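You operate a simulated robot arm through the tools that you are given. There is no shell and no other tool.

You are at the controls of a simulated two-armed robot. One attempt, no reset.

Task
Set the drum speed knob to 30, then start extractor, drum, incline, trough.
Fine: in that order, with the panel's green buttons.

The check looks at the end state, three seconds after you hand in, the way a careful person would. Anything else that was tipped, shoved, dropped, spilled or broken makes it a failure.

Robot
Two 7-joint arms with fingered hands on one trunk that stands fixed in place. Base frame: the origin is at the foot of the trunk, x ahead of it, y to its left, z up. Readings come in mm, degrees, newtons and seconds.
The left shoulder is at [70, 166, 1268], the right one opposite. With the tool pointing down near the work surface each hand reaches from about 440 to 960 mm from the base axis, measured 20 degrees to its own side. Payload 4.1 kg a hand.
Tool frame (each hand has its own): the origin (TCP) lies between the finger pads and is the grasp point; the fingertips stand 32 mm ahead of it; z points along the fingers, y is the line along which they close. The gripper opens to 108 mm; its body begins 38 mm behind the TCP. The gripper is a hand of 4 fingers: y runs from the thumb to the fingers, the wrist lies at [-16, -108, -186] in the tool frame, and closing takes about 1.5 s.
Orientation is told as [roll, pitch, yaw] about the base's x, y, z axes, in that order, counted from this pose: with the fingers straight down and the wrist toward the robot, the tool's x, y and z point along [0, 1, 0], [1, 0, 0] and [0, 0, -1] of the base frame.

Tools
- The arms move only by the tool step_arm. It takes "left_deltas", "right_deltas" or both (then of equal length, played together; a hand with none holds still); each is a list of rows, each an object (a shift or turn left out is 0, a gripper value left out holds the last) with "slide": the shift along the base's x, y, z in cm, a list of three; "angular": the turn, a rotation vector about the base's x, y, z in degrees, a list of three; "fingers": the gripper command, from -1 (fully open) to 1 (shut), values between in proportion. In form: [{"slide": [x, y, z], "angular": [wx, wy, wz], "fingers": fingers}, ...]. A call has 1 to 20 rows; each row is the pose to reach, as a shift and turn from the pose commanded when the call began. A row lasts 0.2 s, in which the tool goes at most 50 mm and 8.6 degrees; a call with a longer step from one row to the next is refused whole, and so is a gripper value outside its range. A pose out of reach is approached as far as the arm can. The call stops where the force on the tool passes 40 N (or 10 N more than at its start, if that is more) or the arm is blocked; 0.2 s more then pass. The fingers move at their own pace (about 45 mm/s each) and stop on an object; they squeeze with about 27 N. The grip force told is the motor's: it shows also when the fingers shut on nothing. Time passes only in rows, and 0.2 s behind the last, so rows that repeat a pose let the fingers close. It gives the time, the measured TCP pose, the force on the tool (base axes), the opening and the grip force at its end, in the units of the frame above (readings bear some noise), with the torque about the TCP (base axes, N m) and any sound that the robot's microphone picked up.
- Cameras (640 x 400 px; columns grow to the right, rows downward): "scene" is now at [132.5, 9, 1513.6]; the picture's right is [0.17, -0.99, 0.00], its down [-0.25, -0.04, -0.97] and it looks along [0.95, 0.16, -0.26] (base axes); focal length 296 px, centre (320, 200). "left" rides on the left gripper at [-64, -93, -132] in its tool frame; the picture's right is [-0.80, -0.28, 0.53], its down [0.55, -0.71, 0.45] and it looks along [0.25, 0.65, 0.72] (tool axes); focal length 247 px, centre (320, 200). "right" rides on the right gripper at [64, -93, -132] in its tool frame; the picture's right is [-0.80, 0.28, -0.53], its down [-0.55, -0.71, 0.45] and it looks along [-0.25, 0.65, 0.72] (tool axes); focal length 247 px, centre (320, 200). There is no depth. A picture from a camera that has moved, and an enlarged one, comes with that camera's place and axes in the base frame and with its lens. The place of the scene camera against the robot may be out by one fixed shift of up to 25 mm in any direction.
- get_image(camera): a new picture of that camera. It takes no simulated time.
- lift_body(by): slides the trunk up (or, below 0, down) by that many mm; the arms and the scene camera ride with it, the base frame stays. It gives what a move gives, with no picture.
- preshape(shape, hand): the hand has 4 fingers and takes this shape, open, in about a second: jaw (thumb against the fingers, like two jaws); tri (thumb and two fingers); tip (a fingertip pinch); poke (one finger out to press); point (the index stretched); flat (the hand flat); cup (the hand cupped); fist (a fist). The gripper value then closes the fingers along that shape, each until it touches; the sizes above hold for jaw. It gives what a move gives, with no picture.
- turn_head(pan, tilt): turns the head with the scene camera to pan (to the left, within 86 degrees either way) and tilt (down, from -29 to 69), counted from straight ahead of the robot. It gives what a move gives.
- zoom(camera, box): a new picture of the part [left, top, right, bottom] of that camera's present view, enlarged. It takes no simulated time.
- hand_in(): hands the job in; it is judged then, once.

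Places have to be worked out from the pictures, the camera data and where the tool is seen. Open the grippers and draw the arms clear of the work before you hand the job in, unless the task says otherwise.

The tools are called after "Call:" as name(argument=value, ...) on one line, values as JSON. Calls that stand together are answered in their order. step_arm: Moves the arms, as the interface text tells. Its arguments: {"type":"object","properties":{"left_deltas":{"type":"array","items":{"type":"object","properties":{"slide":{"type":"array","items":{"type":"number"}},"angular":{"type":"array","items":{"type":"number"}},"fingers":{"type":"number"}}}},"right_deltas":{"type":"array","items":{"type":"object","properties":{"slide":{"type":"array","items":{"type":"number"}},"angular":{"type":"array","items":{"type":"number"}},"fingers":{"type":"number"}}}}},"required":[]} The other tools are called the same way: lift_body (by) moves the trunk up or down; preshape (shape, hand) gives the hand a shape; turn_head (pan, tilt) turns the head that bears the scene camera; get_image (camera) takes a picture; zoom (camera, box) takes an enlarged picture of a part of a camera's view; hand_in () hands the job in.

At the start:

```text
clock: 0.0
left_tool_pos: [564.0, 374.9, 1468.1]
left_tool_rot: [0.0, 0.0, -0.1]
left_ft_force: [0.2, -0.1, 0.2]
left_torque: [-0.01, 0.0, -0.01]
left_gripper_width: 107.5
left_grasp_force: 0.0
left_shape: jaw
right_tool_pos: [626.4, -77.4, 1492.9]
right_tool_rot: [0.0, 0.0, 0.0]
right_ft_force: [-0.4, 0.1, -0.6]
right_torque: [-0.01, -0.02, -0.01]
right_gripper_width: 107.5
right_grasp_force: 0.0
right_shape: jaw
trunk travel left (down, up): [-775.0, 165.0]
head pan, tilt (commanded): [9.7, 14.8]
```

scene: 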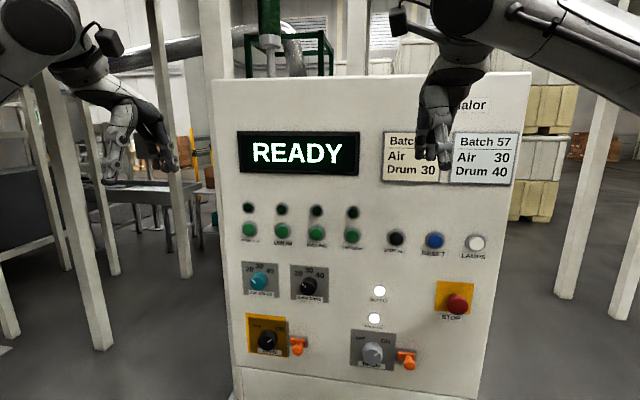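
right: 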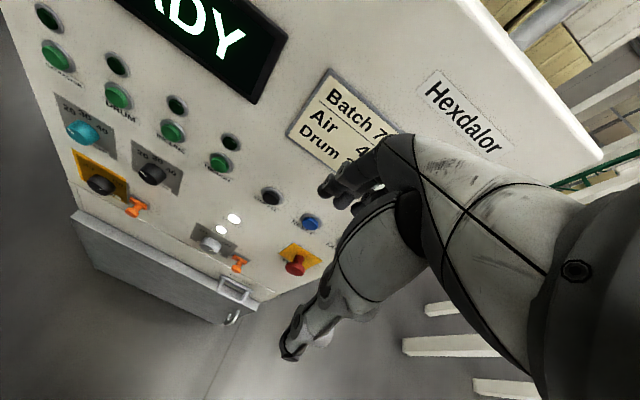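
left: 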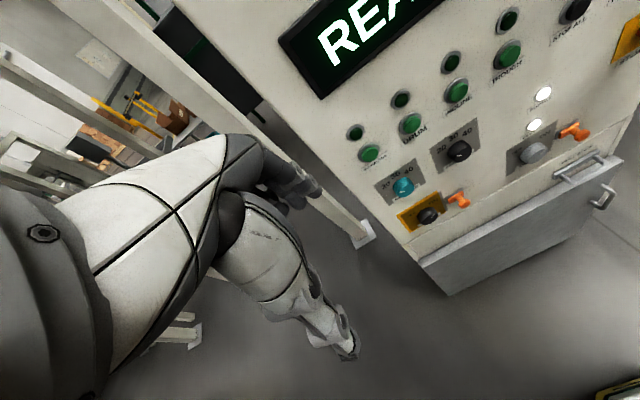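

The panel faces the robot with a READY display, four green buttons, two knobs with 20/30/40 scales, and several other controls. I zoom in to read the labels before moving.

Call:
zoom(camera="scene", box=[230, 195, 370, 282])

Call:
zoom(camera="scene", box=[230, 255, 350, 330])

Call:
zoom(camera="scene", box=[340, 220, 500, 320])

Call:
zoom(camera="scene", box=[230, 290, 430, 400])

Call:
zoom(camera="left", box=[340, 60, 540, 185])

Call:
zoom(camera="left", box=[370, 120, 490, 245])

Call:
zoom(camera="right", box=[20, 20, 260, 220])

```text
4.57 times, centred on (300, 238) of scene
camera zoom: at [132.5, 9.0, 1513.6], right [0.17, -0.99, 0.0], down [-0.25, -0.04, -0.97], along [0.95, 0.16, -0.26], focal length 1355 px, centre (411, 24)
```

zoom: 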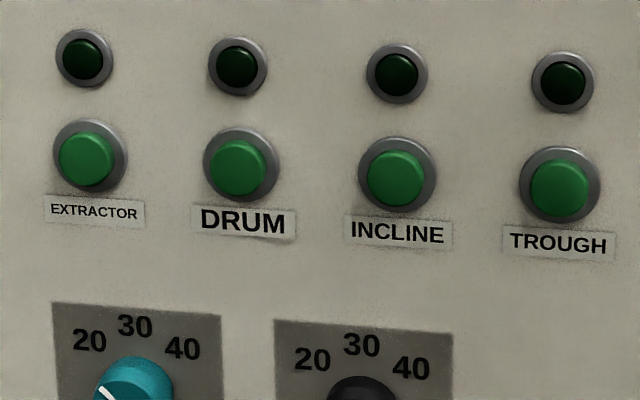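

```text
5.33 times, centred on (290, 292) of scene
camera zoom: at [132.5, 9.0, 1513.6], right [0.17, -0.99, 0.0], down [-0.25, -0.04, -0.97], along [0.95, 0.16, -0.26], focal length 1581 px, centre (480, -293)
```

zoom: 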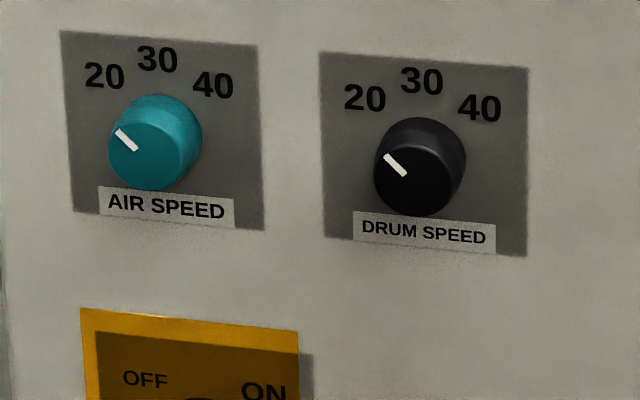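

```text
4.00 times, centred on (420, 270) of scene
camera zoom: at [132.5, 9.0, 1513.6], right [0.17, -0.99, 0.0], down [-0.25, -0.04, -0.97], along [0.95, 0.16, -0.26], focal length 1186 px, centre (-80, -80)
```

zoom: 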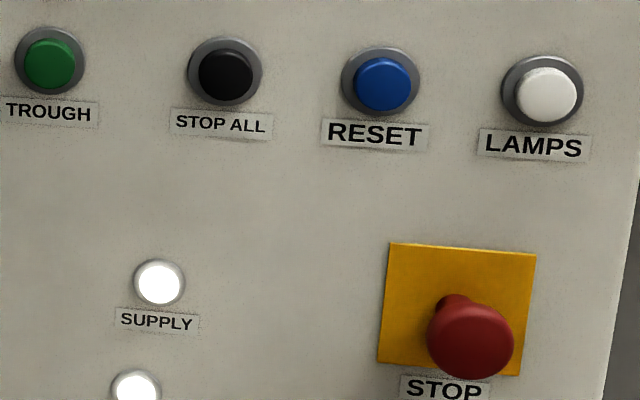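

```text
3.20 times, centred on (330, 345) of scene
camera zoom: at [132.5, 9.0, 1513.6], right [0.17, -0.99, 0.0], down [-0.25, -0.04, -0.97], along [0.95, 0.16, -0.26], focal length 949 px, centre (288, -264)
```

zoom: 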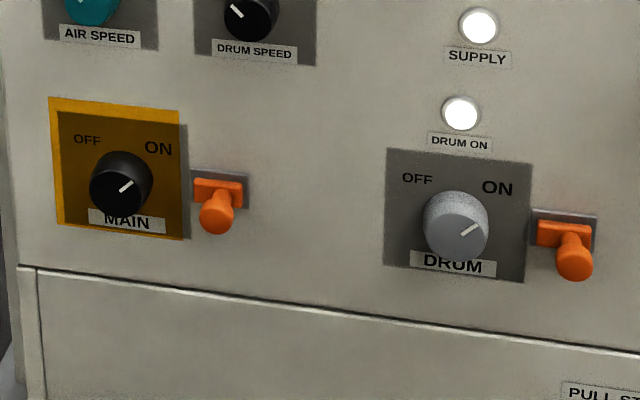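

```text
3.20 times, centred on (440, 122) of left
camera zoom: at [471.9, 309.9, 1600.2], right [-0.28, -0.8, -0.53], down [-0.71, 0.55, -0.45], along [0.65, 0.25, -0.72], focal length 790 px, centre (-64, 448)
```

zoom: 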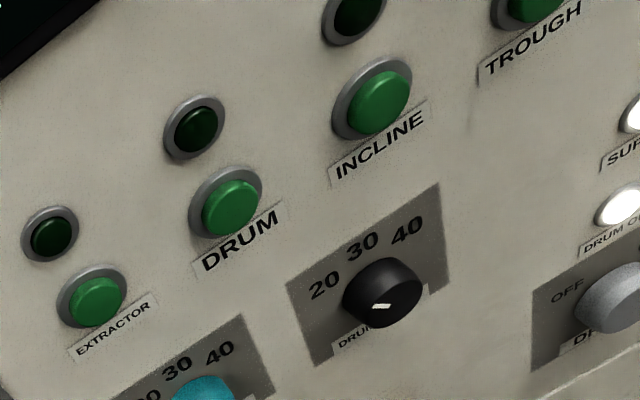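

```text
3.20 times, centred on (430, 182) of left
camera zoom: at [471.9, 309.9, 1600.2], right [-0.28, -0.8, -0.53], down [-0.71, 0.55, -0.45], along [0.65, 0.25, -0.72], focal length 790 px, centre (-32, 256)
```

zoom: 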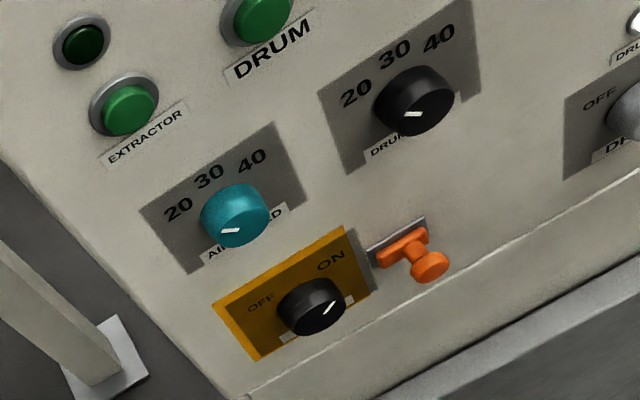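

```text
2.00 times, centred on (140, 120) of right
camera zoom: at [534.4, -12.1, 1626.1], right [0.28, -0.8, 0.53], down [-0.71, -0.55, -0.45], along [0.65, -0.25, -0.72], focal length 494 px, centre (680, 360)
```

zoom: 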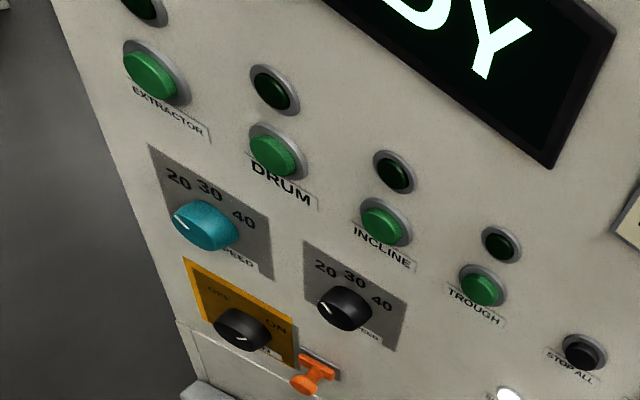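

The left and right cameras triangulate the green buttons to about x=793, z≈1272 at y≈303 (extractor), 219 (drum), 135 (incline) and 50 (trough). The drum speed knob, now pointing at 20, is near [785, 154, 1135]. I bring the left hand round to point forward, well short of the panel, and leave the right hand where its camera watches.

Call:
step_arm(left_deltas=[{"slide": [0.4, -1, -2.2], "angular": [0, -7.5, 0]}, {"slide": [0.8, -2, -4.4], "angular": [0, -15, 0]}, {"slide": [1.2, -3, -6.6], "angular": [0, -22.5, 0]}, {"slide": [1.6, -4, -8.8], "angular": [0, -30, 0]}, {"slide": [2, -5, -11], "angular": [0, -37.5, 0]}, {"slide": [2.4, -6, -13.2], "angular": [0, -45, 0]}, {"slide": [2.8, -7, -15.4], "angular": [0, -52.5, 0]}, {"slide": [3.2, -8, -17.6], "angular": [0, -60, 0]}, {"slide": [3.6, -9, -19.8], "angular": [0, -67.5, 0]}, {"slide": [4.0, -10, -22], "angular": [0, -75, 0]}, {"slide": [4.4, -11, -24.2], "angular": [0, -82.5, 0]}, {"slide": [4.8, -12, -26.4], "angular": [0, -90, 0]}, {"slide": [4.8, -12, -26.4], "angular": [0, -90, 0]}])

```text
clock: 2.8
left_tool_pos: [613.2, 257.3, 1205.6]
left_tool_rot: [58.4, -89.9, -58.3]
left_ft_force: [-0.6, 0.2, 0.7]
left_torque: [0.04, -0.02, 0.02]
left_gripper_width: 107.9
left_grasp_force: 0.0
left_shape: jaw
right_tool_pos: [626.6, -74.4, 1493.8]
right_tool_rot: [-0.1, 0.1, 0.0]
right_ft_force: [0.3, 0.4, -0.4]
right_torque: [-0.02, -0.01, 0.03]
right_gripper_width: 107.6
right_grasp_force: 0.1
right_shape: jaw
trunk travel left (down, up): [-775.0, 165.0]
head pan, tilt (commanded): [9.7, 14.8]
```

The left hand now points forward at about [612, 255, 1204]. I take pictures from all three cameras to see where it sits against the panel.

Call:
get_image(camera="scene")

Call:
get_image(camera="left")

Call:
get_image(camera="right")

```text
taken
camera scene: at [132.2, 10.7, 1513.6], right [0.17, -0.99, 0.0], down [-0.25, -0.04, -0.97], along [0.95, 0.16, -0.26], focal length 296 px, centre (320, 200)
```

scene: 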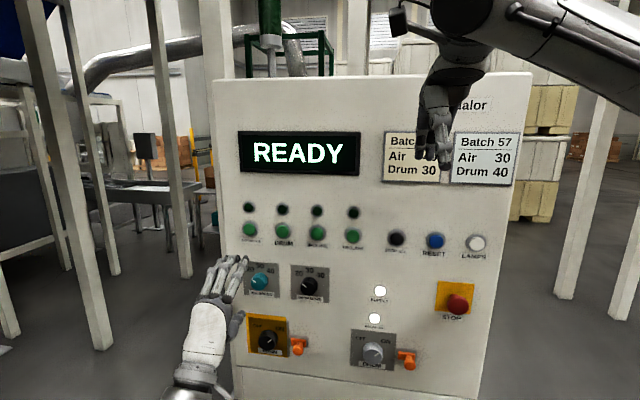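

```text
taken
camera left: at [481.4, 191.5, 1112.7], right [0.53, -0.8, -0.28], down [0.45, 0.55, -0.71], along [0.72, 0.25, 0.65], focal length 247 px, centre (320, 200)
```

left: 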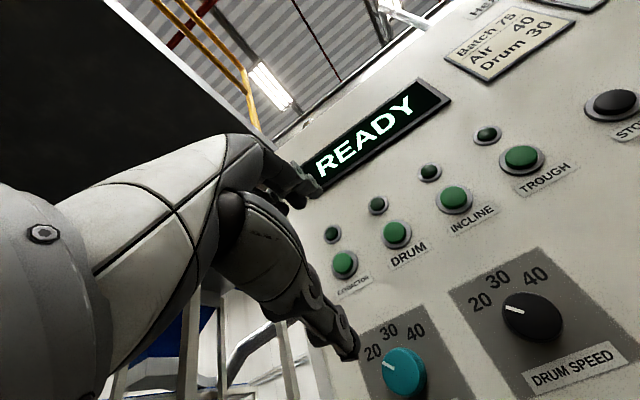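

```text
taken
camera right: at [534.1, -10.2, 1626.2], right [0.28, -0.8, 0.53], down [-0.71, -0.55, -0.45], along [0.65, -0.25, -0.72], focal length 247 px, centre (320, 200)
```

right: 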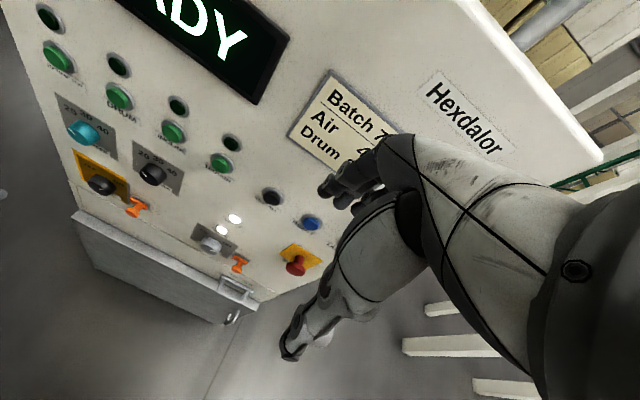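

The hand is clear of the panel, and the second left view puts the panel surface at about x=802.5 and the drum knob near [~785, 153, 1130]. I zoom in on the knob to refine its centre, height and pointer direction.

Call:
zoom(camera="left", box=[440, 240, 640, 400])

Call:
zoom(camera="scene", box=[285, 260, 335, 305])

Call:
zoom(camera="right", box=[120, 130, 200, 210])

```text
2.50 times, centred on (540, 320) of left
camera zoom: at [481.4, 191.5, 1112.7], right [0.53, -0.8, -0.28], down [0.45, 0.55, -0.71], along [0.72, 0.25, 0.65], focal length 617 px, centre (-230, -100)
```

zoom: 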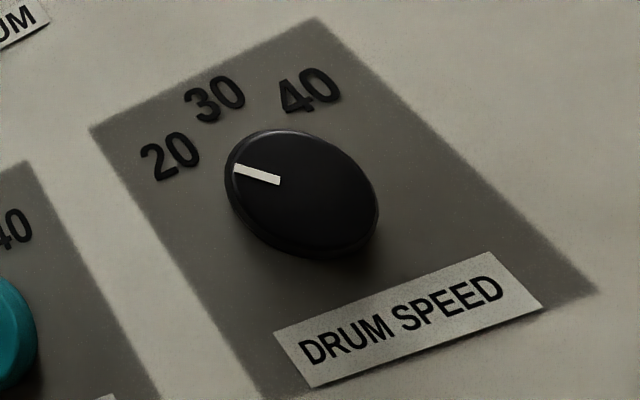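

```text
8.89 times, centred on (310, 282) of scene
camera zoom: at [132.2, 10.7, 1513.6], right [0.17, -0.99, 0.0], down [-0.25, -0.04, -0.97], along [0.95, 0.16, -0.26], focal length 2635 px, centre (409, -533)
```

zoom: 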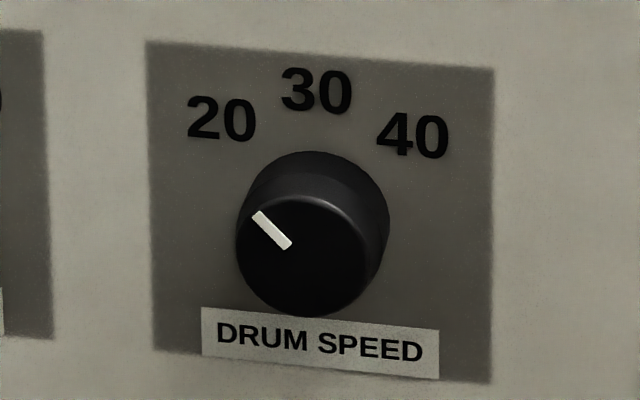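

```text
5.00 times, centred on (160, 170) of right
camera zoom: at [534.1, -10.2, 1626.2], right [0.28, -0.8, 0.53], down [-0.71, -0.55, -0.45], along [0.65, -0.25, -0.72], focal length 1235 px, centre (1120, 350)
```

zoom: 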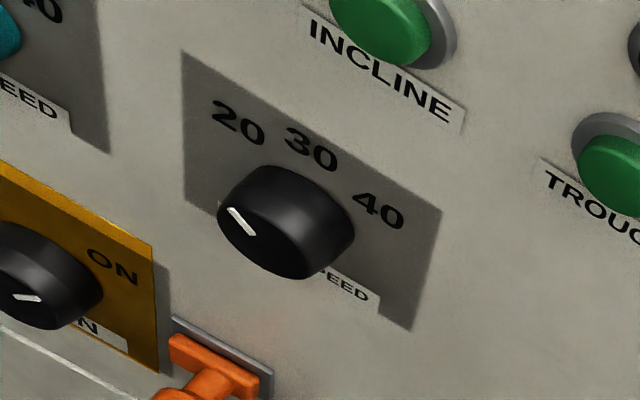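

The knob face centre is close to y=153, z=1129, about 37 mm across and standing roughly 25 mm off the panel, so its face is near x=777. I move the open jaw in line with it but still well short, at x≈690, and look again.

Call:
step_arm(left_deltas=[{"slide": [1.5, -3, -2.2]}, {"slide": [3.5, -6, -4.4]}, {"slide": [5.5, -9, -6.4]}, {"slide": [7.8, -10.2, -7.4]}, {"slide": [7.8, -10.2, -7.4]}, {"slide": [7.8, -10.2, -7.4]}])

Call:
get_image(camera="left")

Call:
get_image(camera="scene")

Call:
get_image(camera="right")

```text
clock: 3.6
left_tool_pos: [666.3, 217.3, 1131.5]
left_tool_rot: [88.5, -79.6, -86.0]
left_ft_force: [0.6, -0.6, -0.5]
left_torque: [0.0, 0.01, 0.0]
left_gripper_width: 107.8
left_grasp_force: 0.0
left_shape: jaw
right_tool_pos: [628.1, -75.9, 1493.0]
right_tool_rot: [0.0, 0.1, 0.1]
right_ft_force: [-0.1, 0.3, 0.4]
right_torque: [0.02, 0.02, -0.01]
right_gripper_width: 107.7
right_grasp_force: 0.0
right_shape: jaw
trunk travel left (down, up): [-775.0, 165.0]
head pan, tilt (commanded): [9.7, 14.8]
stopped in row 4 (left hand): the arm was blocked; the commanded pose is now the measured one
```

```text
taken
camera left: at [536.7, 164.0, 1028.4], right [0.56, -0.71, -0.42], down [0.42, 0.69, -0.6], along [0.72, 0.16, 0.68], focal length 247 px, centre (320, 200)
```

left: 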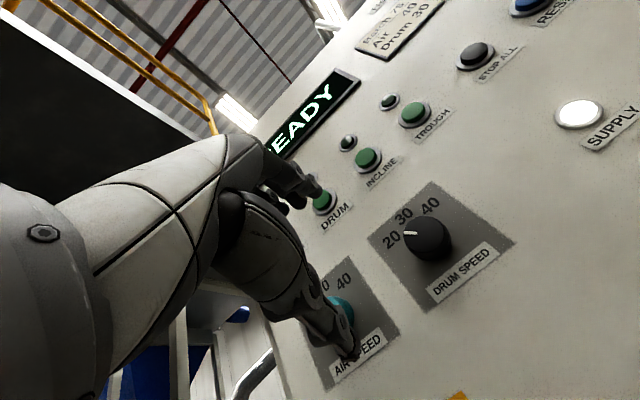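

```text
taken
camera scene: at [133.4, 9.2, 1513.5], right [0.17, -0.99, 0.0], down [-0.25, -0.04, -0.97], along [0.95, 0.16, -0.26], focal length 296 px, centre (320, 200)
```

scene: 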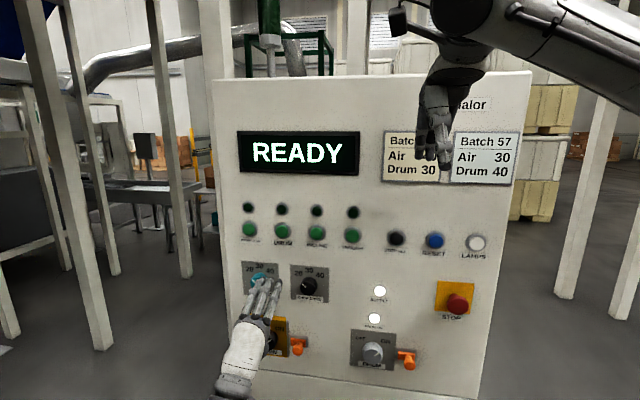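

```text
taken
camera right: at [535.2, -11.5, 1625.7], right [0.28, -0.8, 0.53], down [-0.71, -0.55, -0.45], along [0.65, -0.25, -0.72], focal length 247 px, centre (320, 200)
```

right: 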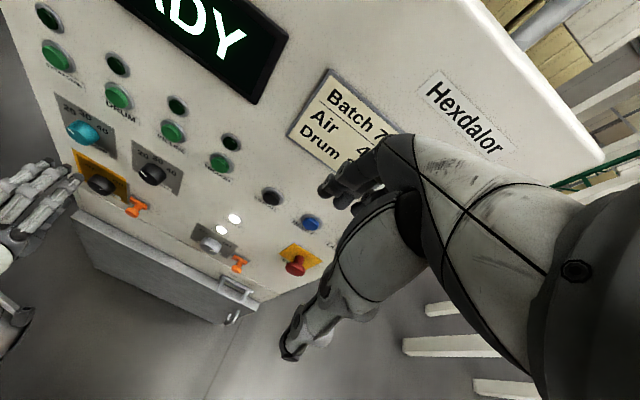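

The arm was blocked without any contact force, with the hand rolled about 11° off, so it looks like a joint limit and not a collision. I turn the head to see how the left arm is configured.

Call:
turn_head(pan=35, tilt=50)

Call:
get_image(camera="scene")

```text
clock: 4.6
left_tool_pos: [666.7, 216.4, 1131.1]
left_tool_rot: [88.5, -79.6, -86.1]
left_ft_force: [-0.4, 0.0, 0.9]
left_torque: [-0.02, 0.04, 0.01]
left_gripper_width: 107.9
left_grasp_force: 0.1
left_shape: jaw
right_tool_pos: [626.4, -76.5, 1494.0]
right_tool_rot: [0.0, 0.0, 0.0]
right_ft_force: [0.7, -0.1, -0.1]
right_torque: [0.0, 0.0, 0.03]
right_gripper_width: 107.2
right_grasp_force: 0.2
right_shape: jaw
trunk travel left (down, up): [-775.0, 165.0]
head pan, tilt (commanded): [35.0, 50.0]
```

```text
taken
camera scene: at [103.7, 37.7, 1459.6], right [0.57, -0.82, 0.0], down [-0.63, -0.44, -0.64], along [0.53, 0.37, -0.77], focal length 296 px, centre (320, 200)
```

scene: 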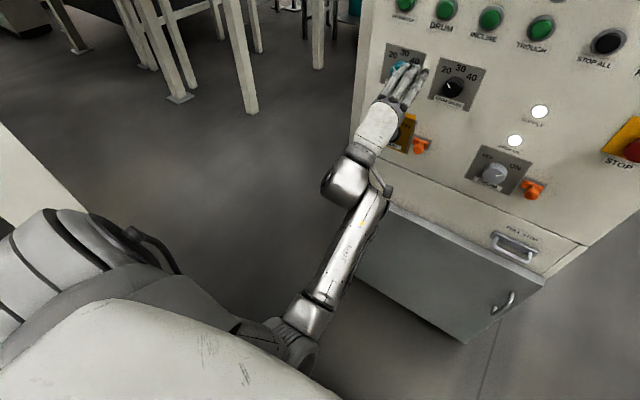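

The left arm hangs with its elbow low and close to the trunk, so the block is more likely a joint limit or the elbow tucked against the body. I test small sideways moves at the present orientation to see which direction is free.

Call:
step_arm(left_deltas=[{"slide": [0, -1, 0]}, {"slide": [0, -2, 0]}, {"slide": [0, -3, 0]}, {"slide": [0, -4, 0]}, {"slide": [0, -4, 0]}])

```text
clock: 5.8
left_tool_pos: [668.1, 195.9, 1134.6]
left_tool_rot: [92.1, -75.8, -88.7]
left_ft_force: [0.1, 0.6, 0.2]
left_torque: [0.03, -0.02, -0.01]
left_gripper_width: 107.9
left_grasp_force: 0.0
left_shape: jaw
right_tool_pos: [626.7, -76.9, 1494.3]
right_tool_rot: [-0.1, 0.0, 0.0]
right_ft_force: [0.6, 0.4, -0.3]
right_torque: [0.0, -0.02, 0.0]
right_gripper_width: 107.4
right_grasp_force: 0.1
right_shape: jaw
trunk travel left (down, up): [-775.0, 165.0]
head pan, tilt (commanded): [35.0, 50.0]
```

The hand keeps rolling positive about x as it moves right, so a positive roll seems to be the free direction. I try adding roll and see whether the tool then reaches the commanded place.

Call:
step_arm(left_deltas=[{"slide": [0, 0, 0], "angular": [6, 0, 0]}, {"slide": [0, 0, 0], "angular": [12, 0, 0]}, {"slide": [0, 0, 0], "angular": [18, 0, 0]}, {"slide": [0, 0, 0], "angular": [24, 0, 0]}, {"slide": [0, 0, 0], "angular": [24, 0, 0]}, {"slide": [0, 0, 0], "angular": [24, 0, 0]}])

Call:
get_image(camera="scene")

```text
clock: 7.2
left_tool_pos: [664.7, 175.5, 1131.9]
left_tool_rot: [91.5, -55.7, -88.8]
left_ft_force: [0.0, -0.4, 1.0]
left_torque: [0.01, 0.01, 0.0]
left_gripper_width: 107.8
left_grasp_force: 0.0
left_shape: jaw
right_tool_pos: [626.1, -77.3, 1494.3]
right_tool_rot: [0.0, 0.0, 0.0]
right_ft_force: [0.2, 0.3, 0.8]
right_torque: [0.02, 0.01, 0.03]
right_gripper_width: 107.5
right_grasp_force: 0.1
right_shape: jaw
trunk travel left (down, up): [-775.0, 165.0]
head pan, tilt (commanded): [35.0, 50.0]
```

```text
taken
camera scene: at [103.5, 37.4, 1459.6], right [0.57, -0.82, 0.0], down [-0.63, -0.44, -0.64], along [0.53, 0.37, -0.77], focal length 296 px, centre (320, 200)
```

scene: 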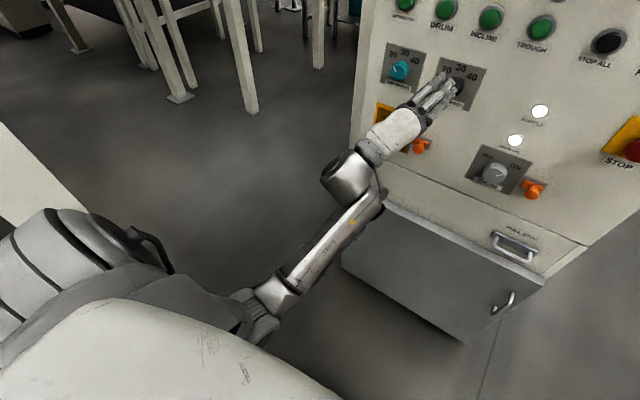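

With the roll at about +34° the arm tracks well, at y=175.5, and the elbow swings outward, so this is a comfortable posture. I line up with the knob at x≈700, remove the 2.4° yaw error, and look again.

Call:
step_arm(left_deltas=[{"slide": [1, -0.8, 0], "angular": [0, 0.4, -1.2]}, {"slide": [2, -1.6, 0], "angular": [0, 0.8, -2.4]}, {"slide": [3.4, -2.3, 0], "angular": [0, 0.8, -2.4]}, {"slide": [3.4, -2.3, 0], "angular": [0, 0.8, -2.4]}, {"slide": [3.4, -2.3, 0], "angular": [0, 0.8, -2.4]}])

Call:
get_image(camera="left")

Call:
get_image(camera="right")

Call:
zoom(camera="scene", box=[340, 0, 580, 200])

```text
clock: 8.4
left_tool_pos: [700.2, 152.3, 1133.1]
left_tool_rot: [90.0, -55.7, -90.1]
left_ft_force: [0.5, -0.8, 0.4]
left_torque: [-0.01, 0.01, -0.02]
left_gripper_width: 107.7
left_grasp_force: 0.0
left_shape: jaw
right_tool_pos: [626.4, -75.5, 1494.9]
right_tool_rot: [0.0, 0.1, 0.0]
right_ft_force: [-0.6, 0.8, -0.7]
right_torque: [0.02, 0.02, -0.03]
right_gripper_width: 107.9
right_grasp_force: 0.1
right_shape: jaw
trunk travel left (down, up): [-775.0, 165.0]
head pan, tilt (commanded): [35.0, 50.0]
```

```text
taken
camera left: at [569.2, 151.4, 1018.7], right [0.53, -0.5, -0.68], down [0.45, 0.85, -0.27], along [0.72, -0.16, 0.68], focal length 247 px, centre (320, 200)
```

left: 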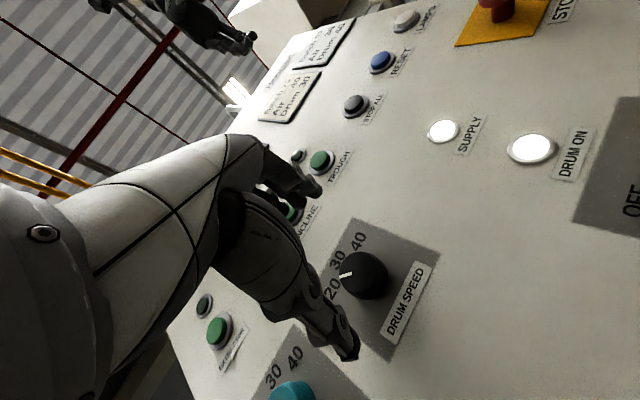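

```text
taken
camera right: at [534.1, -11.9, 1626.1], right [0.28, -0.8, 0.53], down [-0.71, -0.55, -0.45], along [0.65, -0.25, -0.72], focal length 247 px, centre (320, 200)
```

right: 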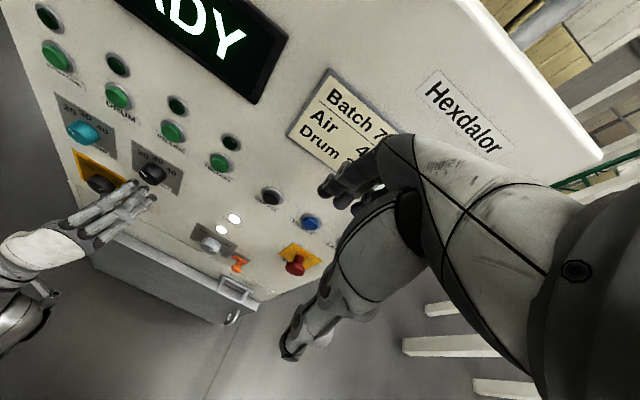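

```text
2.00 times, centred on (460, 100) of scene
camera zoom: at [103.3, 37.5, 1459.6], right [0.57, -0.82, 0.0], down [-0.63, -0.44, -0.64], along [0.53, 0.37, -0.77], focal length 593 px, centre (40, 400)
```

zoom: 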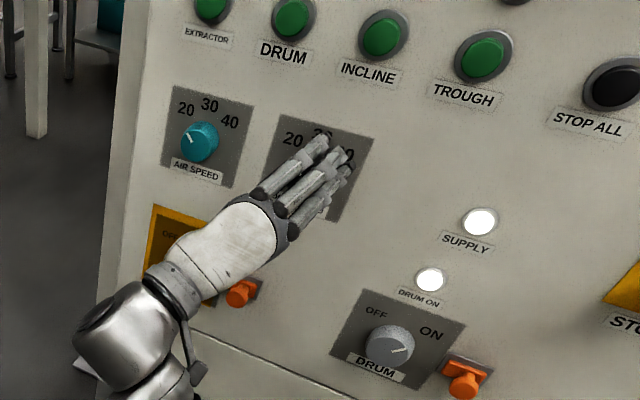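

The knob now sits nearly on the tool axis in the left camera view. I zoom in to measure the remaining offset between knob face and grip axis.

Call:
zoom(camera="left", box=[280, 200, 440, 360])

Call:
zoom(camera="right", box=[60, 120, 220, 240])

```text
2.50 times, centred on (360, 280) of left
camera zoom: at [569.2, 151.4, 1018.7], right [0.53, -0.5, -0.68], down [0.45, 0.85, -0.27], along [0.72, -0.16, 0.68], focal length 617 px, centre (220, 0)
```

zoom: 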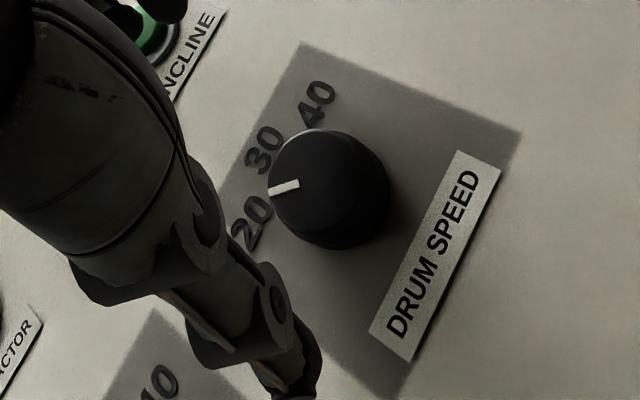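

```text
3.33 times, centred on (140, 180) of right
camera zoom: at [534.1, -11.9, 1626.1], right [0.28, -0.8, 0.53], down [-0.71, -0.55, -0.45], along [0.65, -0.25, -0.72], focal length 823 px, centre (920, 267)
```

zoom: 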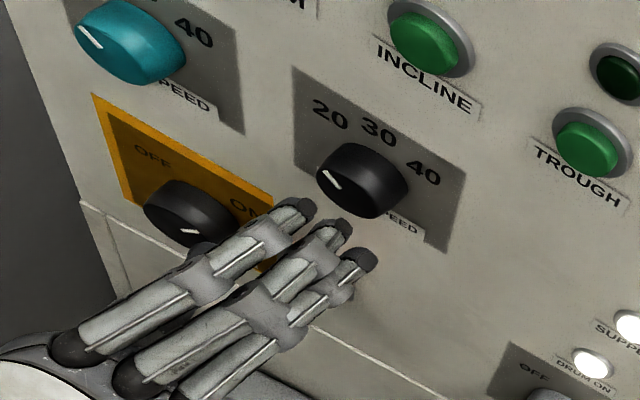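

The knob face centre is about 2 mm left of and 2 mm below the grip axis. I correct that and advance in two stages, first to x≈742.

Call:
step_arm(left_deltas=[{"slide": [0.8, 0.2, -0.25]}, {"slide": [2.0, 0.2, -0.25]}, {"slide": [3.2, 0.2, -0.25]}, {"slide": [4.2, 0.2, -0.25]}, {"slide": [4.2, 0.2, -0.25]}, {"slide": [4.2, 0.2, -0.25]}])

Call:
get_image(camera="left")

Call:
zoom(camera="right", box=[60, 120, 220, 240])

Call:
zoom(camera="scene", box=[400, 20, 540, 120])

```text
clock: 9.8
left_tool_pos: [741.9, 154.3, 1129.7]
left_tool_rot: [90.1, -55.7, -89.9]
left_ft_force: [0.8, -0.1, 0.0]
left_torque: [-0.02, -0.03, 0.02]
left_gripper_width: 107.8
left_grasp_force: 0.1
left_shape: jaw
right_tool_pos: [627.4, -76.6, 1493.8]
right_tool_rot: [0.1, 0.0, -0.1]
right_ft_force: [0.6, 0.6, -0.4]
right_torque: [0.01, 0.03, 0.01]
right_gripper_width: 107.6
right_grasp_force: 0.1
right_shape: jaw
trunk travel left (down, up): [-775.0, 165.0]
head pan, tilt (commanded): [35.0, 50.0]
```

```text
taken
camera left: at [610.0, 153.6, 1015.6], right [0.53, -0.5, -0.68], down [0.45, 0.85, -0.27], along [0.72, -0.16, 0.68], focal length 247 px, centre (320, 200)
```

left: 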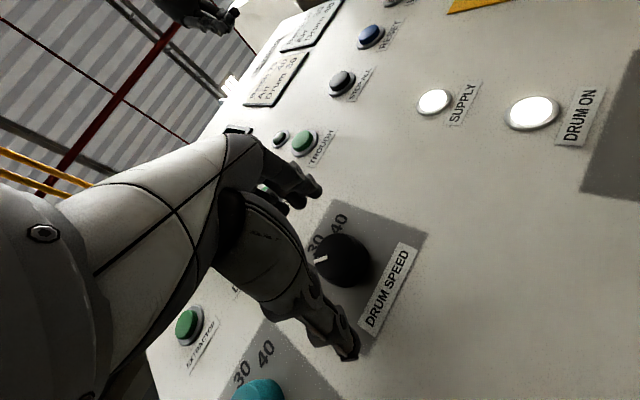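

```text
3.33 times, centred on (140, 180) of right
camera zoom: at [534.3, -12.0, 1626.1], right [0.28, -0.8, 0.53], down [-0.71, -0.55, -0.45], along [0.65, -0.25, -0.72], focal length 823 px, centre (920, 267)
```

zoom: 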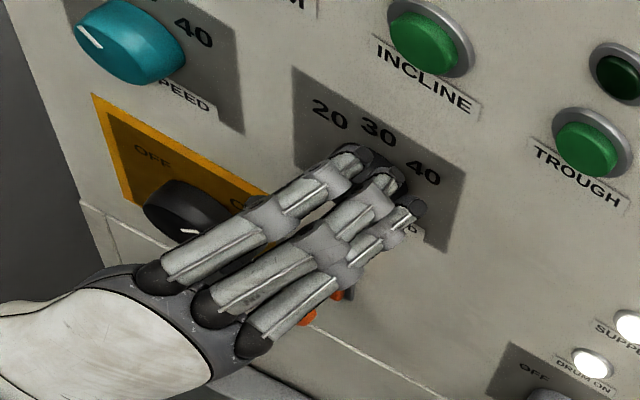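

```text
4.00 times, centred on (470, 70) of scene
camera zoom: at [103.5, 37.4, 1459.6], right [0.57, -0.82, 0.0], down [-0.63, -0.44, -0.64], along [0.53, 0.37, -0.77], focal length 1186 px, centre (-280, 720)
```

zoom: 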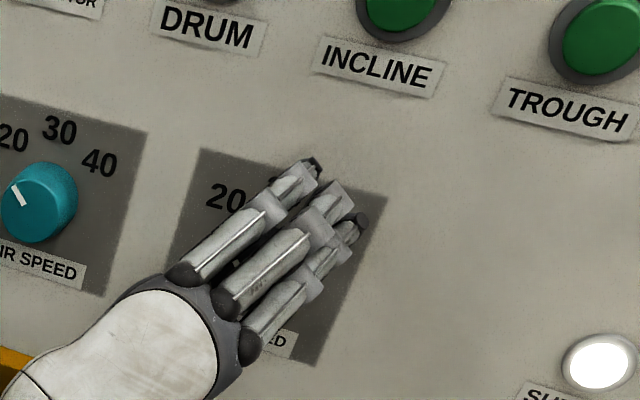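

The tips straddle the knob and it lies on the tool axis in the left view, with no contact so far. I advance to x≈760, so the tips overlap the knob and stay short of the panel, and watch the force.

Call:
step_arm(left_deltas=[{"slide": [0.6, 0, 0]}, {"slide": [1.2, 0, 0]}, {"slide": [1.8, 0, 0]}, {"slide": [1.8, 0, 0]}, {"slide": [1.8, 0, 0]}])

Call:
get_image(camera="left")

Call:
zoom(camera="right", box=[60, 120, 220, 240])

```text
clock: 11.0
left_tool_pos: [760.0, 155.2, 1128.8]
left_tool_rot: [90.1, -55.6, -90.0]
left_ft_force: [-0.2, 0.0, 0.5]
left_torque: [0.01, 0.01, -0.01]
left_gripper_width: 108.0
left_grasp_force: 0.0
left_shape: jaw
right_tool_pos: [626.6, -77.0, 1493.8]
right_tool_rot: [0.0, -0.1, 0.0]
right_ft_force: [0.4, 0.4, -0.6]
right_torque: [-0.02, -0.02, 0.03]
right_gripper_width: 107.8
right_grasp_force: 0.0
right_shape: jaw
trunk travel left (down, up): [-775.0, 165.0]
head pan, tilt (commanded): [35.0, 50.0]
```

```text
taken
camera left: at [628.5, 153.3, 1015.2], right [0.53, -0.5, -0.68], down [0.45, 0.85, -0.27], along [0.72, -0.16, 0.68], focal length 247 px, centre (320, 200)
```

left: 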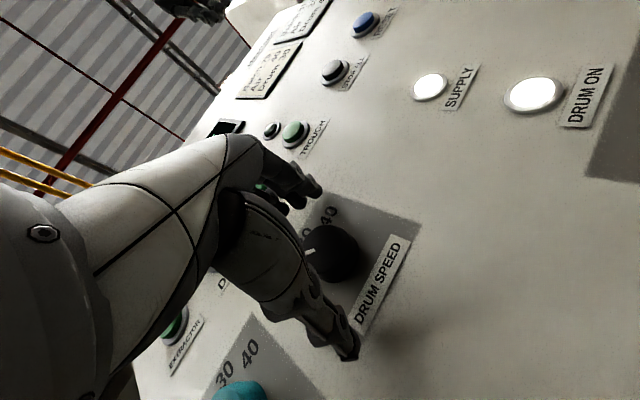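

```text
3.33 times, centred on (140, 180) of right
camera zoom: at [534.2, -12.0, 1626.1], right [0.28, -0.8, 0.53], down [-0.71, -0.55, -0.45], along [0.65, -0.25, -0.72], focal length 823 px, centre (920, 267)
```

zoom: 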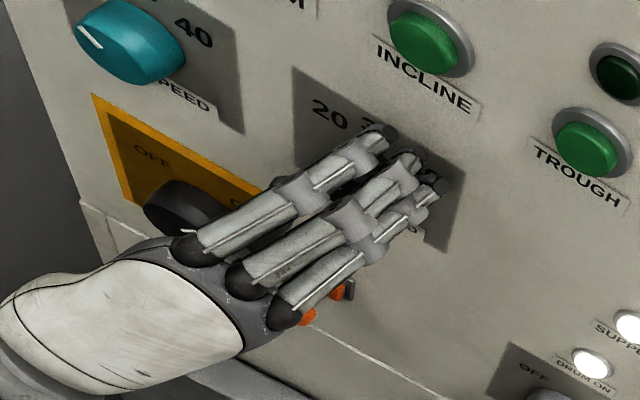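

No contact, and the tips bracket the knob. I close halfway first to check that the finger tips stay clear of the panel as they swing in.

Call:
step_arm(left_deltas=[{"slide": [0, 0, 0], "fingers": -0.5}, {"slide": [0, 0, 0], "fingers": 0.0}, {"slide": [0, 0, 0], "fingers": 0.0}, {"slide": [0, 0, 0], "fingers": 0.0}, {"slide": [0, 0, 0], "fingers": 0.0}])

Call:
get_image(camera="left")

Call:
zoom(camera="right", box=[60, 120, 220, 240])

```text
clock: 12.2
left_tool_pos: [760.8, 155.5, 1128.6]
left_tool_rot: [90.1, -55.7, -90.0]
left_ft_force: [0.4, 0.0, 0.1]
left_torque: [-0.01, -0.01, -0.02]
left_gripper_width: 54.2
left_grasp_force: 0.0
left_shape: jaw
right_tool_pos: [627.4, -77.1, 1494.9]
right_tool_rot: [0.1, 0.0, 0.0]
right_ft_force: [-0.1, 0.0, 0.0]
right_torque: [0.0, -0.01, 0.03]
right_gripper_width: 107.6
right_grasp_force: 0.0
right_shape: jaw
trunk travel left (down, up): [-775.0, 165.0]
head pan, tilt (commanded): [35.0, 50.0]
```

```text
taken
camera left: at [628.4, 153.4, 1015.1], right [0.53, -0.5, -0.68], down [0.45, 0.85, -0.27], along [0.72, -0.16, 0.68], focal length 247 px, centre (320, 200)
```

left: 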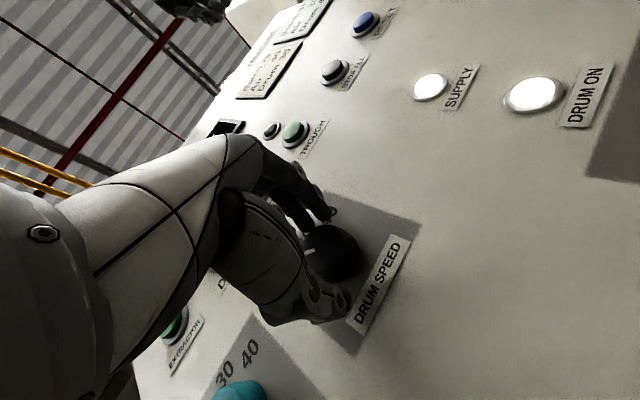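

```text
3.33 times, centred on (140, 180) of right
camera zoom: at [534.3, -12.0, 1626.1], right [0.28, -0.8, 0.53], down [-0.71, -0.55, -0.45], along [0.65, -0.25, -0.72], focal length 823 px, centre (920, 267)
```

zoom: 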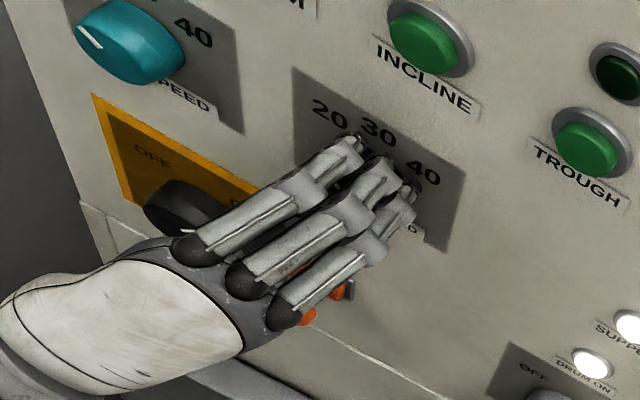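

Call:
zoom(camera="left", box=[240, 160, 440, 340])

```text
2.22 times, centred on (340, 250) of left
camera zoom: at [628.4, 153.4, 1015.1], right [0.53, -0.5, -0.68], down [0.45, 0.85, -0.27], along [0.72, -0.16, 0.68], focal length 549 px, centre (276, 89)
```

zoom: 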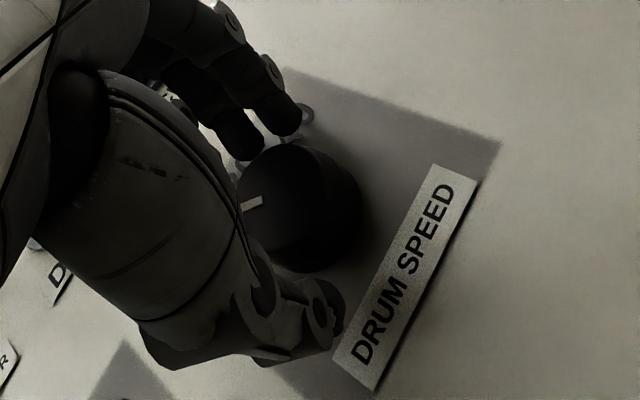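

Half closed, the fingers sit above the knob and the thumb below it, with no force reading. I close fully onto it while holding still.

Call:
step_arm(left_deltas=[{"slide": [0, 0, 0], "fingers": 0.2}, {"slide": [0, 0, 0], "fingers": 0.4}, {"slide": [0, 0, 0], "fingers": 0.6}, {"slide": [0, 0, 0], "fingers": 0.8}, {"slide": [0, 0, 0], "fingers": 1.0}, {"slide": [0, 0, 0], "fingers": 1.0}, {"slide": [0, 0, 0], "fingers": 1.0}])

Call:
zoom(camera="left", box=[240, 160, 440, 340])

Call:
zoom(camera="right", box=[60, 120, 220, 240])

```text
clock: 13.8
left_tool_pos: [761.0, 156.6, 1128.0]
left_tool_rot: [89.9, -55.7, -90.1]
left_ft_force: [-0.6, 1.1, -2.5]
left_torque: [0.0, 0.03, 0.03]
left_gripper_width: 32.4
left_grasp_force: 27.1
left_shape: jaw
right_tool_pos: [626.8, -76.2, 1494.2]
right_tool_rot: [0.1, 0.0, 0.0]
right_ft_force: [-0.3, -0.3, -0.2]
right_torque: [0.01, 0.04, 0.0]
right_gripper_width: 107.4
right_grasp_force: 0.1
right_shape: jaw
trunk travel left (down, up): [-775.0, 165.0]
head pan, tilt (commanded): [35.0, 50.0]
```

```text
2.22 times, centred on (340, 250) of left
camera zoom: at [628.5, 153.7, 1014.9], right [0.53, -0.5, -0.68], down [0.45, 0.85, -0.27], along [0.72, -0.16, 0.68], focal length 549 px, centre (276, 89)
```

zoom: 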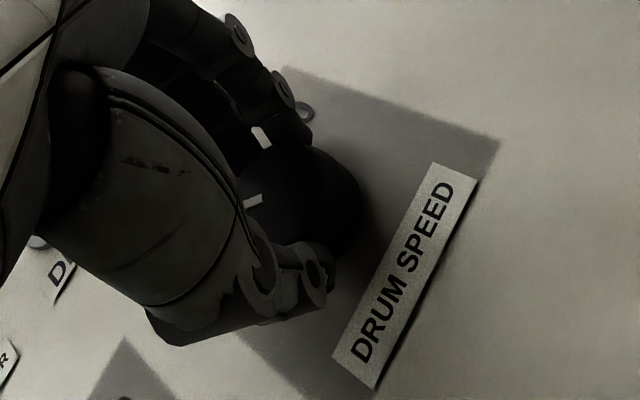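

```text
3.33 times, centred on (140, 180) of right
camera zoom: at [534.5, -11.5, 1626.0], right [0.28, -0.8, 0.53], down [-0.71, -0.55, -0.45], along [0.65, -0.25, -0.72], focal length 823 px, centre (920, 267)
```

zoom: 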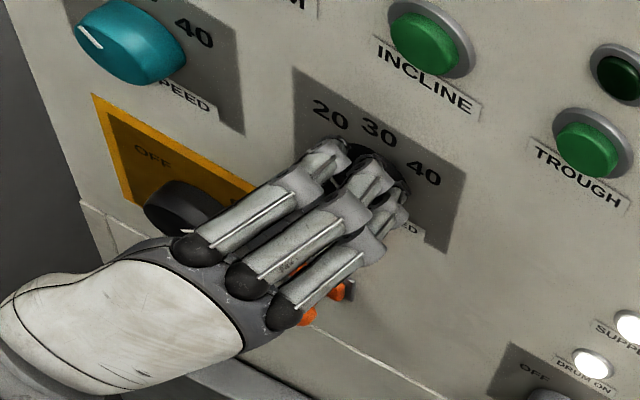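

The knob is gripped at 27 N and 32 mm opening. I turn about +x, which is clockwise seen from the front, through the first 20° and check the pointer.

Call:
step_arm(left_deltas=[{"angular": [4, 0, 0], "fingers": 1.0}, {"angular": [8, 0, 0], "fingers": 1.0}, {"angular": [12, 0, 0], "fingers": 1.0}, {"angular": [16, 0, 0], "fingers": 1.0}, {"angular": [20, 0, 0], "fingers": 1.0}, {"angular": [20, 0, 0], "fingers": 1.0}, {"angular": [20, 0, 0], "fingers": 1.0}])

Call:
zoom(camera="left", box=[240, 160, 440, 340])

Call:
zoom(camera="right", box=[60, 120, 220, 240])

```text
clock: 15.4
left_tool_pos: [760.6, 156.4, 1129.9]
left_tool_rot: [90.0, -35.7, -89.9]
left_ft_force: [-0.1, 3.7, -0.6]
left_torque: [-0.01, -0.02, 0.04]
left_gripper_width: 32.5
left_grasp_force: 27.5
left_shape: jaw
right_tool_pos: [626.9, -75.2, 1494.3]
right_tool_rot: [0.0, 0.0, 0.0]
right_ft_force: [0.4, 1.5, -0.5]
right_torque: [0.0, 0.01, -0.01]
right_gripper_width: 107.9
right_grasp_force: 0.0
right_shape: jaw
trunk travel left (down, up): [-775.0, 165.0]
head pan, tilt (commanded): [35.0, 50.0]
```

```text
2.22 times, centred on (340, 250) of left
camera zoom: at [628.5, 192.6, 1021.5], right [0.53, -0.24, -0.81], down [0.45, 0.89, 0.03], along [0.72, -0.38, 0.58], focal length 549 px, centre (276, 89)
```

zoom: 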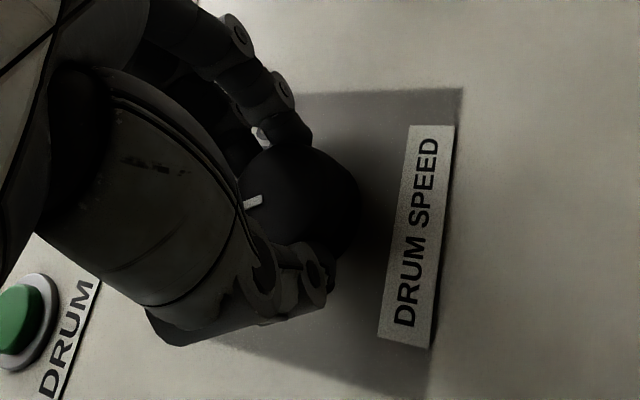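

```text
3.33 times, centred on (140, 180) of right
camera zoom: at [534.5, -10.9, 1626.0], right [0.28, -0.8, 0.53], down [-0.71, -0.55, -0.45], along [0.65, -0.25, -0.72], focal length 823 px, centre (920, 267)
```

zoom: 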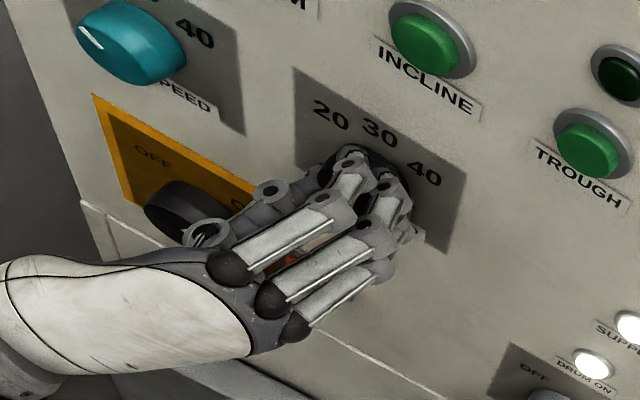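

The pointer moves with the hand, and forces stay low with no slip. I turn another 20° and re-check the pointer against the plate edges.

Call:
step_arm(left_deltas=[{"angular": [4, 0, 0], "fingers": 1.0}, {"angular": [8, 0, 0], "fingers": 1.0}, {"angular": [12, 0, 0], "fingers": 1.0}, {"angular": [16, 0, 0], "fingers": 1.0}, {"angular": [20, 0, 0], "fingers": 1.0}, {"angular": [20, 0, 0], "fingers": 1.0}, {"angular": [20, 0, 0], "fingers": 1.0}])

Call:
zoom(camera="left", box=[240, 160, 440, 340])

Call:
zoom(camera="right", box=[60, 120, 220, 240])

Call:
zoom(camera="scene", box=[400, 20, 540, 120])

```text
clock: 17.0
left_tool_pos: [759.4, 156.3, 1128.1]
left_tool_rot: [90.0, -15.7, -90.0]
left_ft_force: [2.0, 5.5, 0.7]
left_torque: [0.02, -0.03, 0.09]
left_gripper_width: 32.3
left_grasp_force: 26.8
left_shape: jaw
right_tool_pos: [627.2, -76.0, 1494.4]
right_tool_rot: [-0.2, 0.1, 0.0]
right_ft_force: [0.9, 0.6, -0.9]
right_torque: [-0.01, -0.01, -0.02]
right_gripper_width: 107.6
right_grasp_force: 0.1
right_shape: jaw
trunk travel left (down, up): [-775.0, 165.0]
head pan, tilt (commanded): [35.0, 50.0]
```

```text
2.22 times, centred on (340, 250) of left
camera zoom: at [628.3, 226.8, 1041.2], right [0.53, 0.06, -0.84], down [0.45, 0.83, 0.34], along [0.72, -0.56, 0.42], focal length 549 px, centre (276, 89)
```

zoom: 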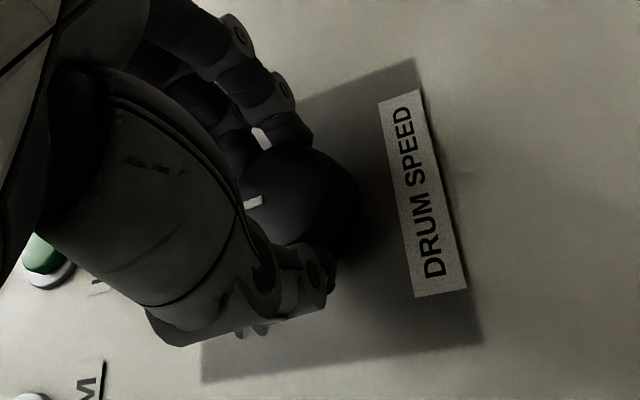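

```text
3.33 times, centred on (140, 180) of right
camera zoom: at [534.4, -10.5, 1626.1], right [0.28, -0.8, 0.53], down [-0.71, -0.55, -0.45], along [0.65, -0.25, -0.72], focal length 823 px, centre (920, 267)
```

zoom: 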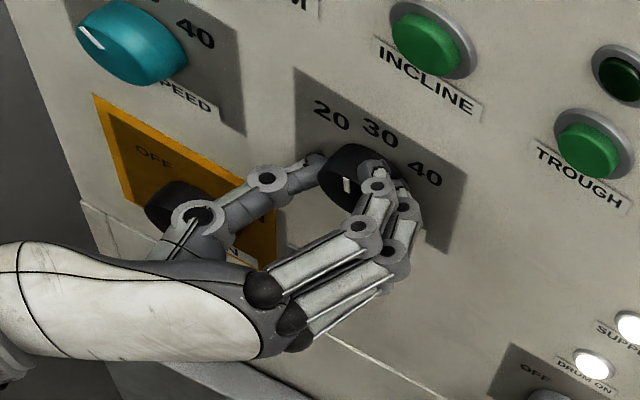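

```text
4.00 times, centred on (470, 70) of scene
camera zoom: at [103.6, 38.8, 1459.6], right [0.57, -0.82, 0.0], down [-0.63, -0.44, -0.64], along [0.53, 0.37, -0.77], focal length 1186 px, centre (-280, 720)
```

zoom: 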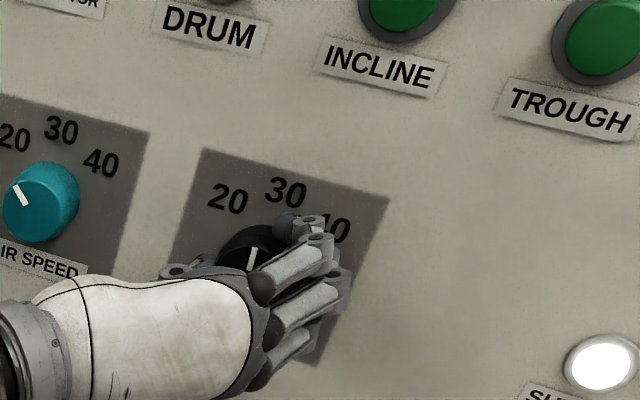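

The pointer is now in view from the head and the right camera, and it looks close to upright. I zoom in further to measure it against the plate edge.

Call:
zoom(camera="scene", box=[435, 50, 505, 100])

Call:
zoom(camera="right", box=[120, 130, 200, 190])

```text
8.00 times, centred on (470, 75) of scene
camera zoom: at [103.6, 38.8, 1459.6], right [0.57, -0.82, 0.0], down [-0.63, -0.44, -0.64], along [0.53, 0.37, -0.77], focal length 2372 px, centre (-880, 1200)
```

zoom: 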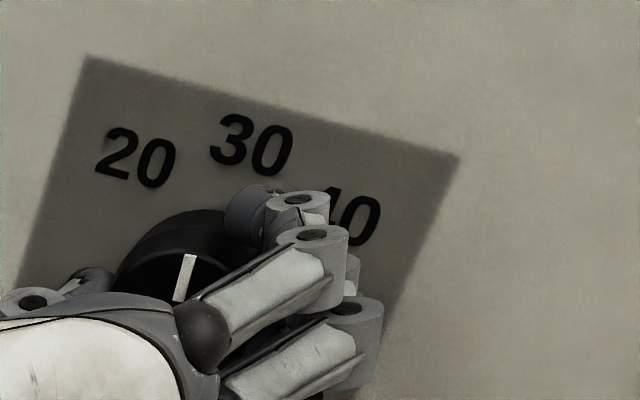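

```text
6.67 times, centred on (160, 160) of right
camera zoom: at [534.4, -10.5, 1626.1], right [0.28, -0.8, 0.53], down [-0.71, -0.55, -0.45], along [0.65, -0.25, -0.72], focal length 1646 px, centre (1387, 467)
```

zoom: 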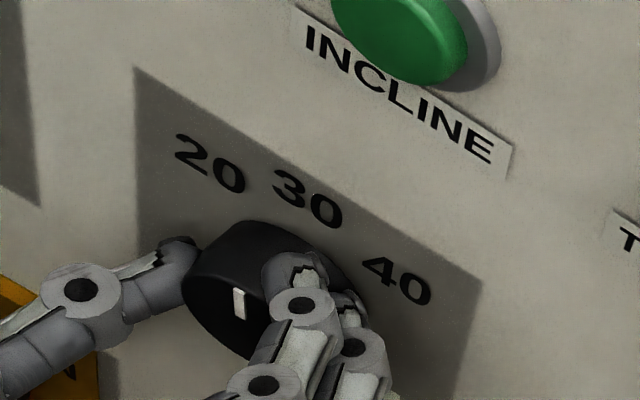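

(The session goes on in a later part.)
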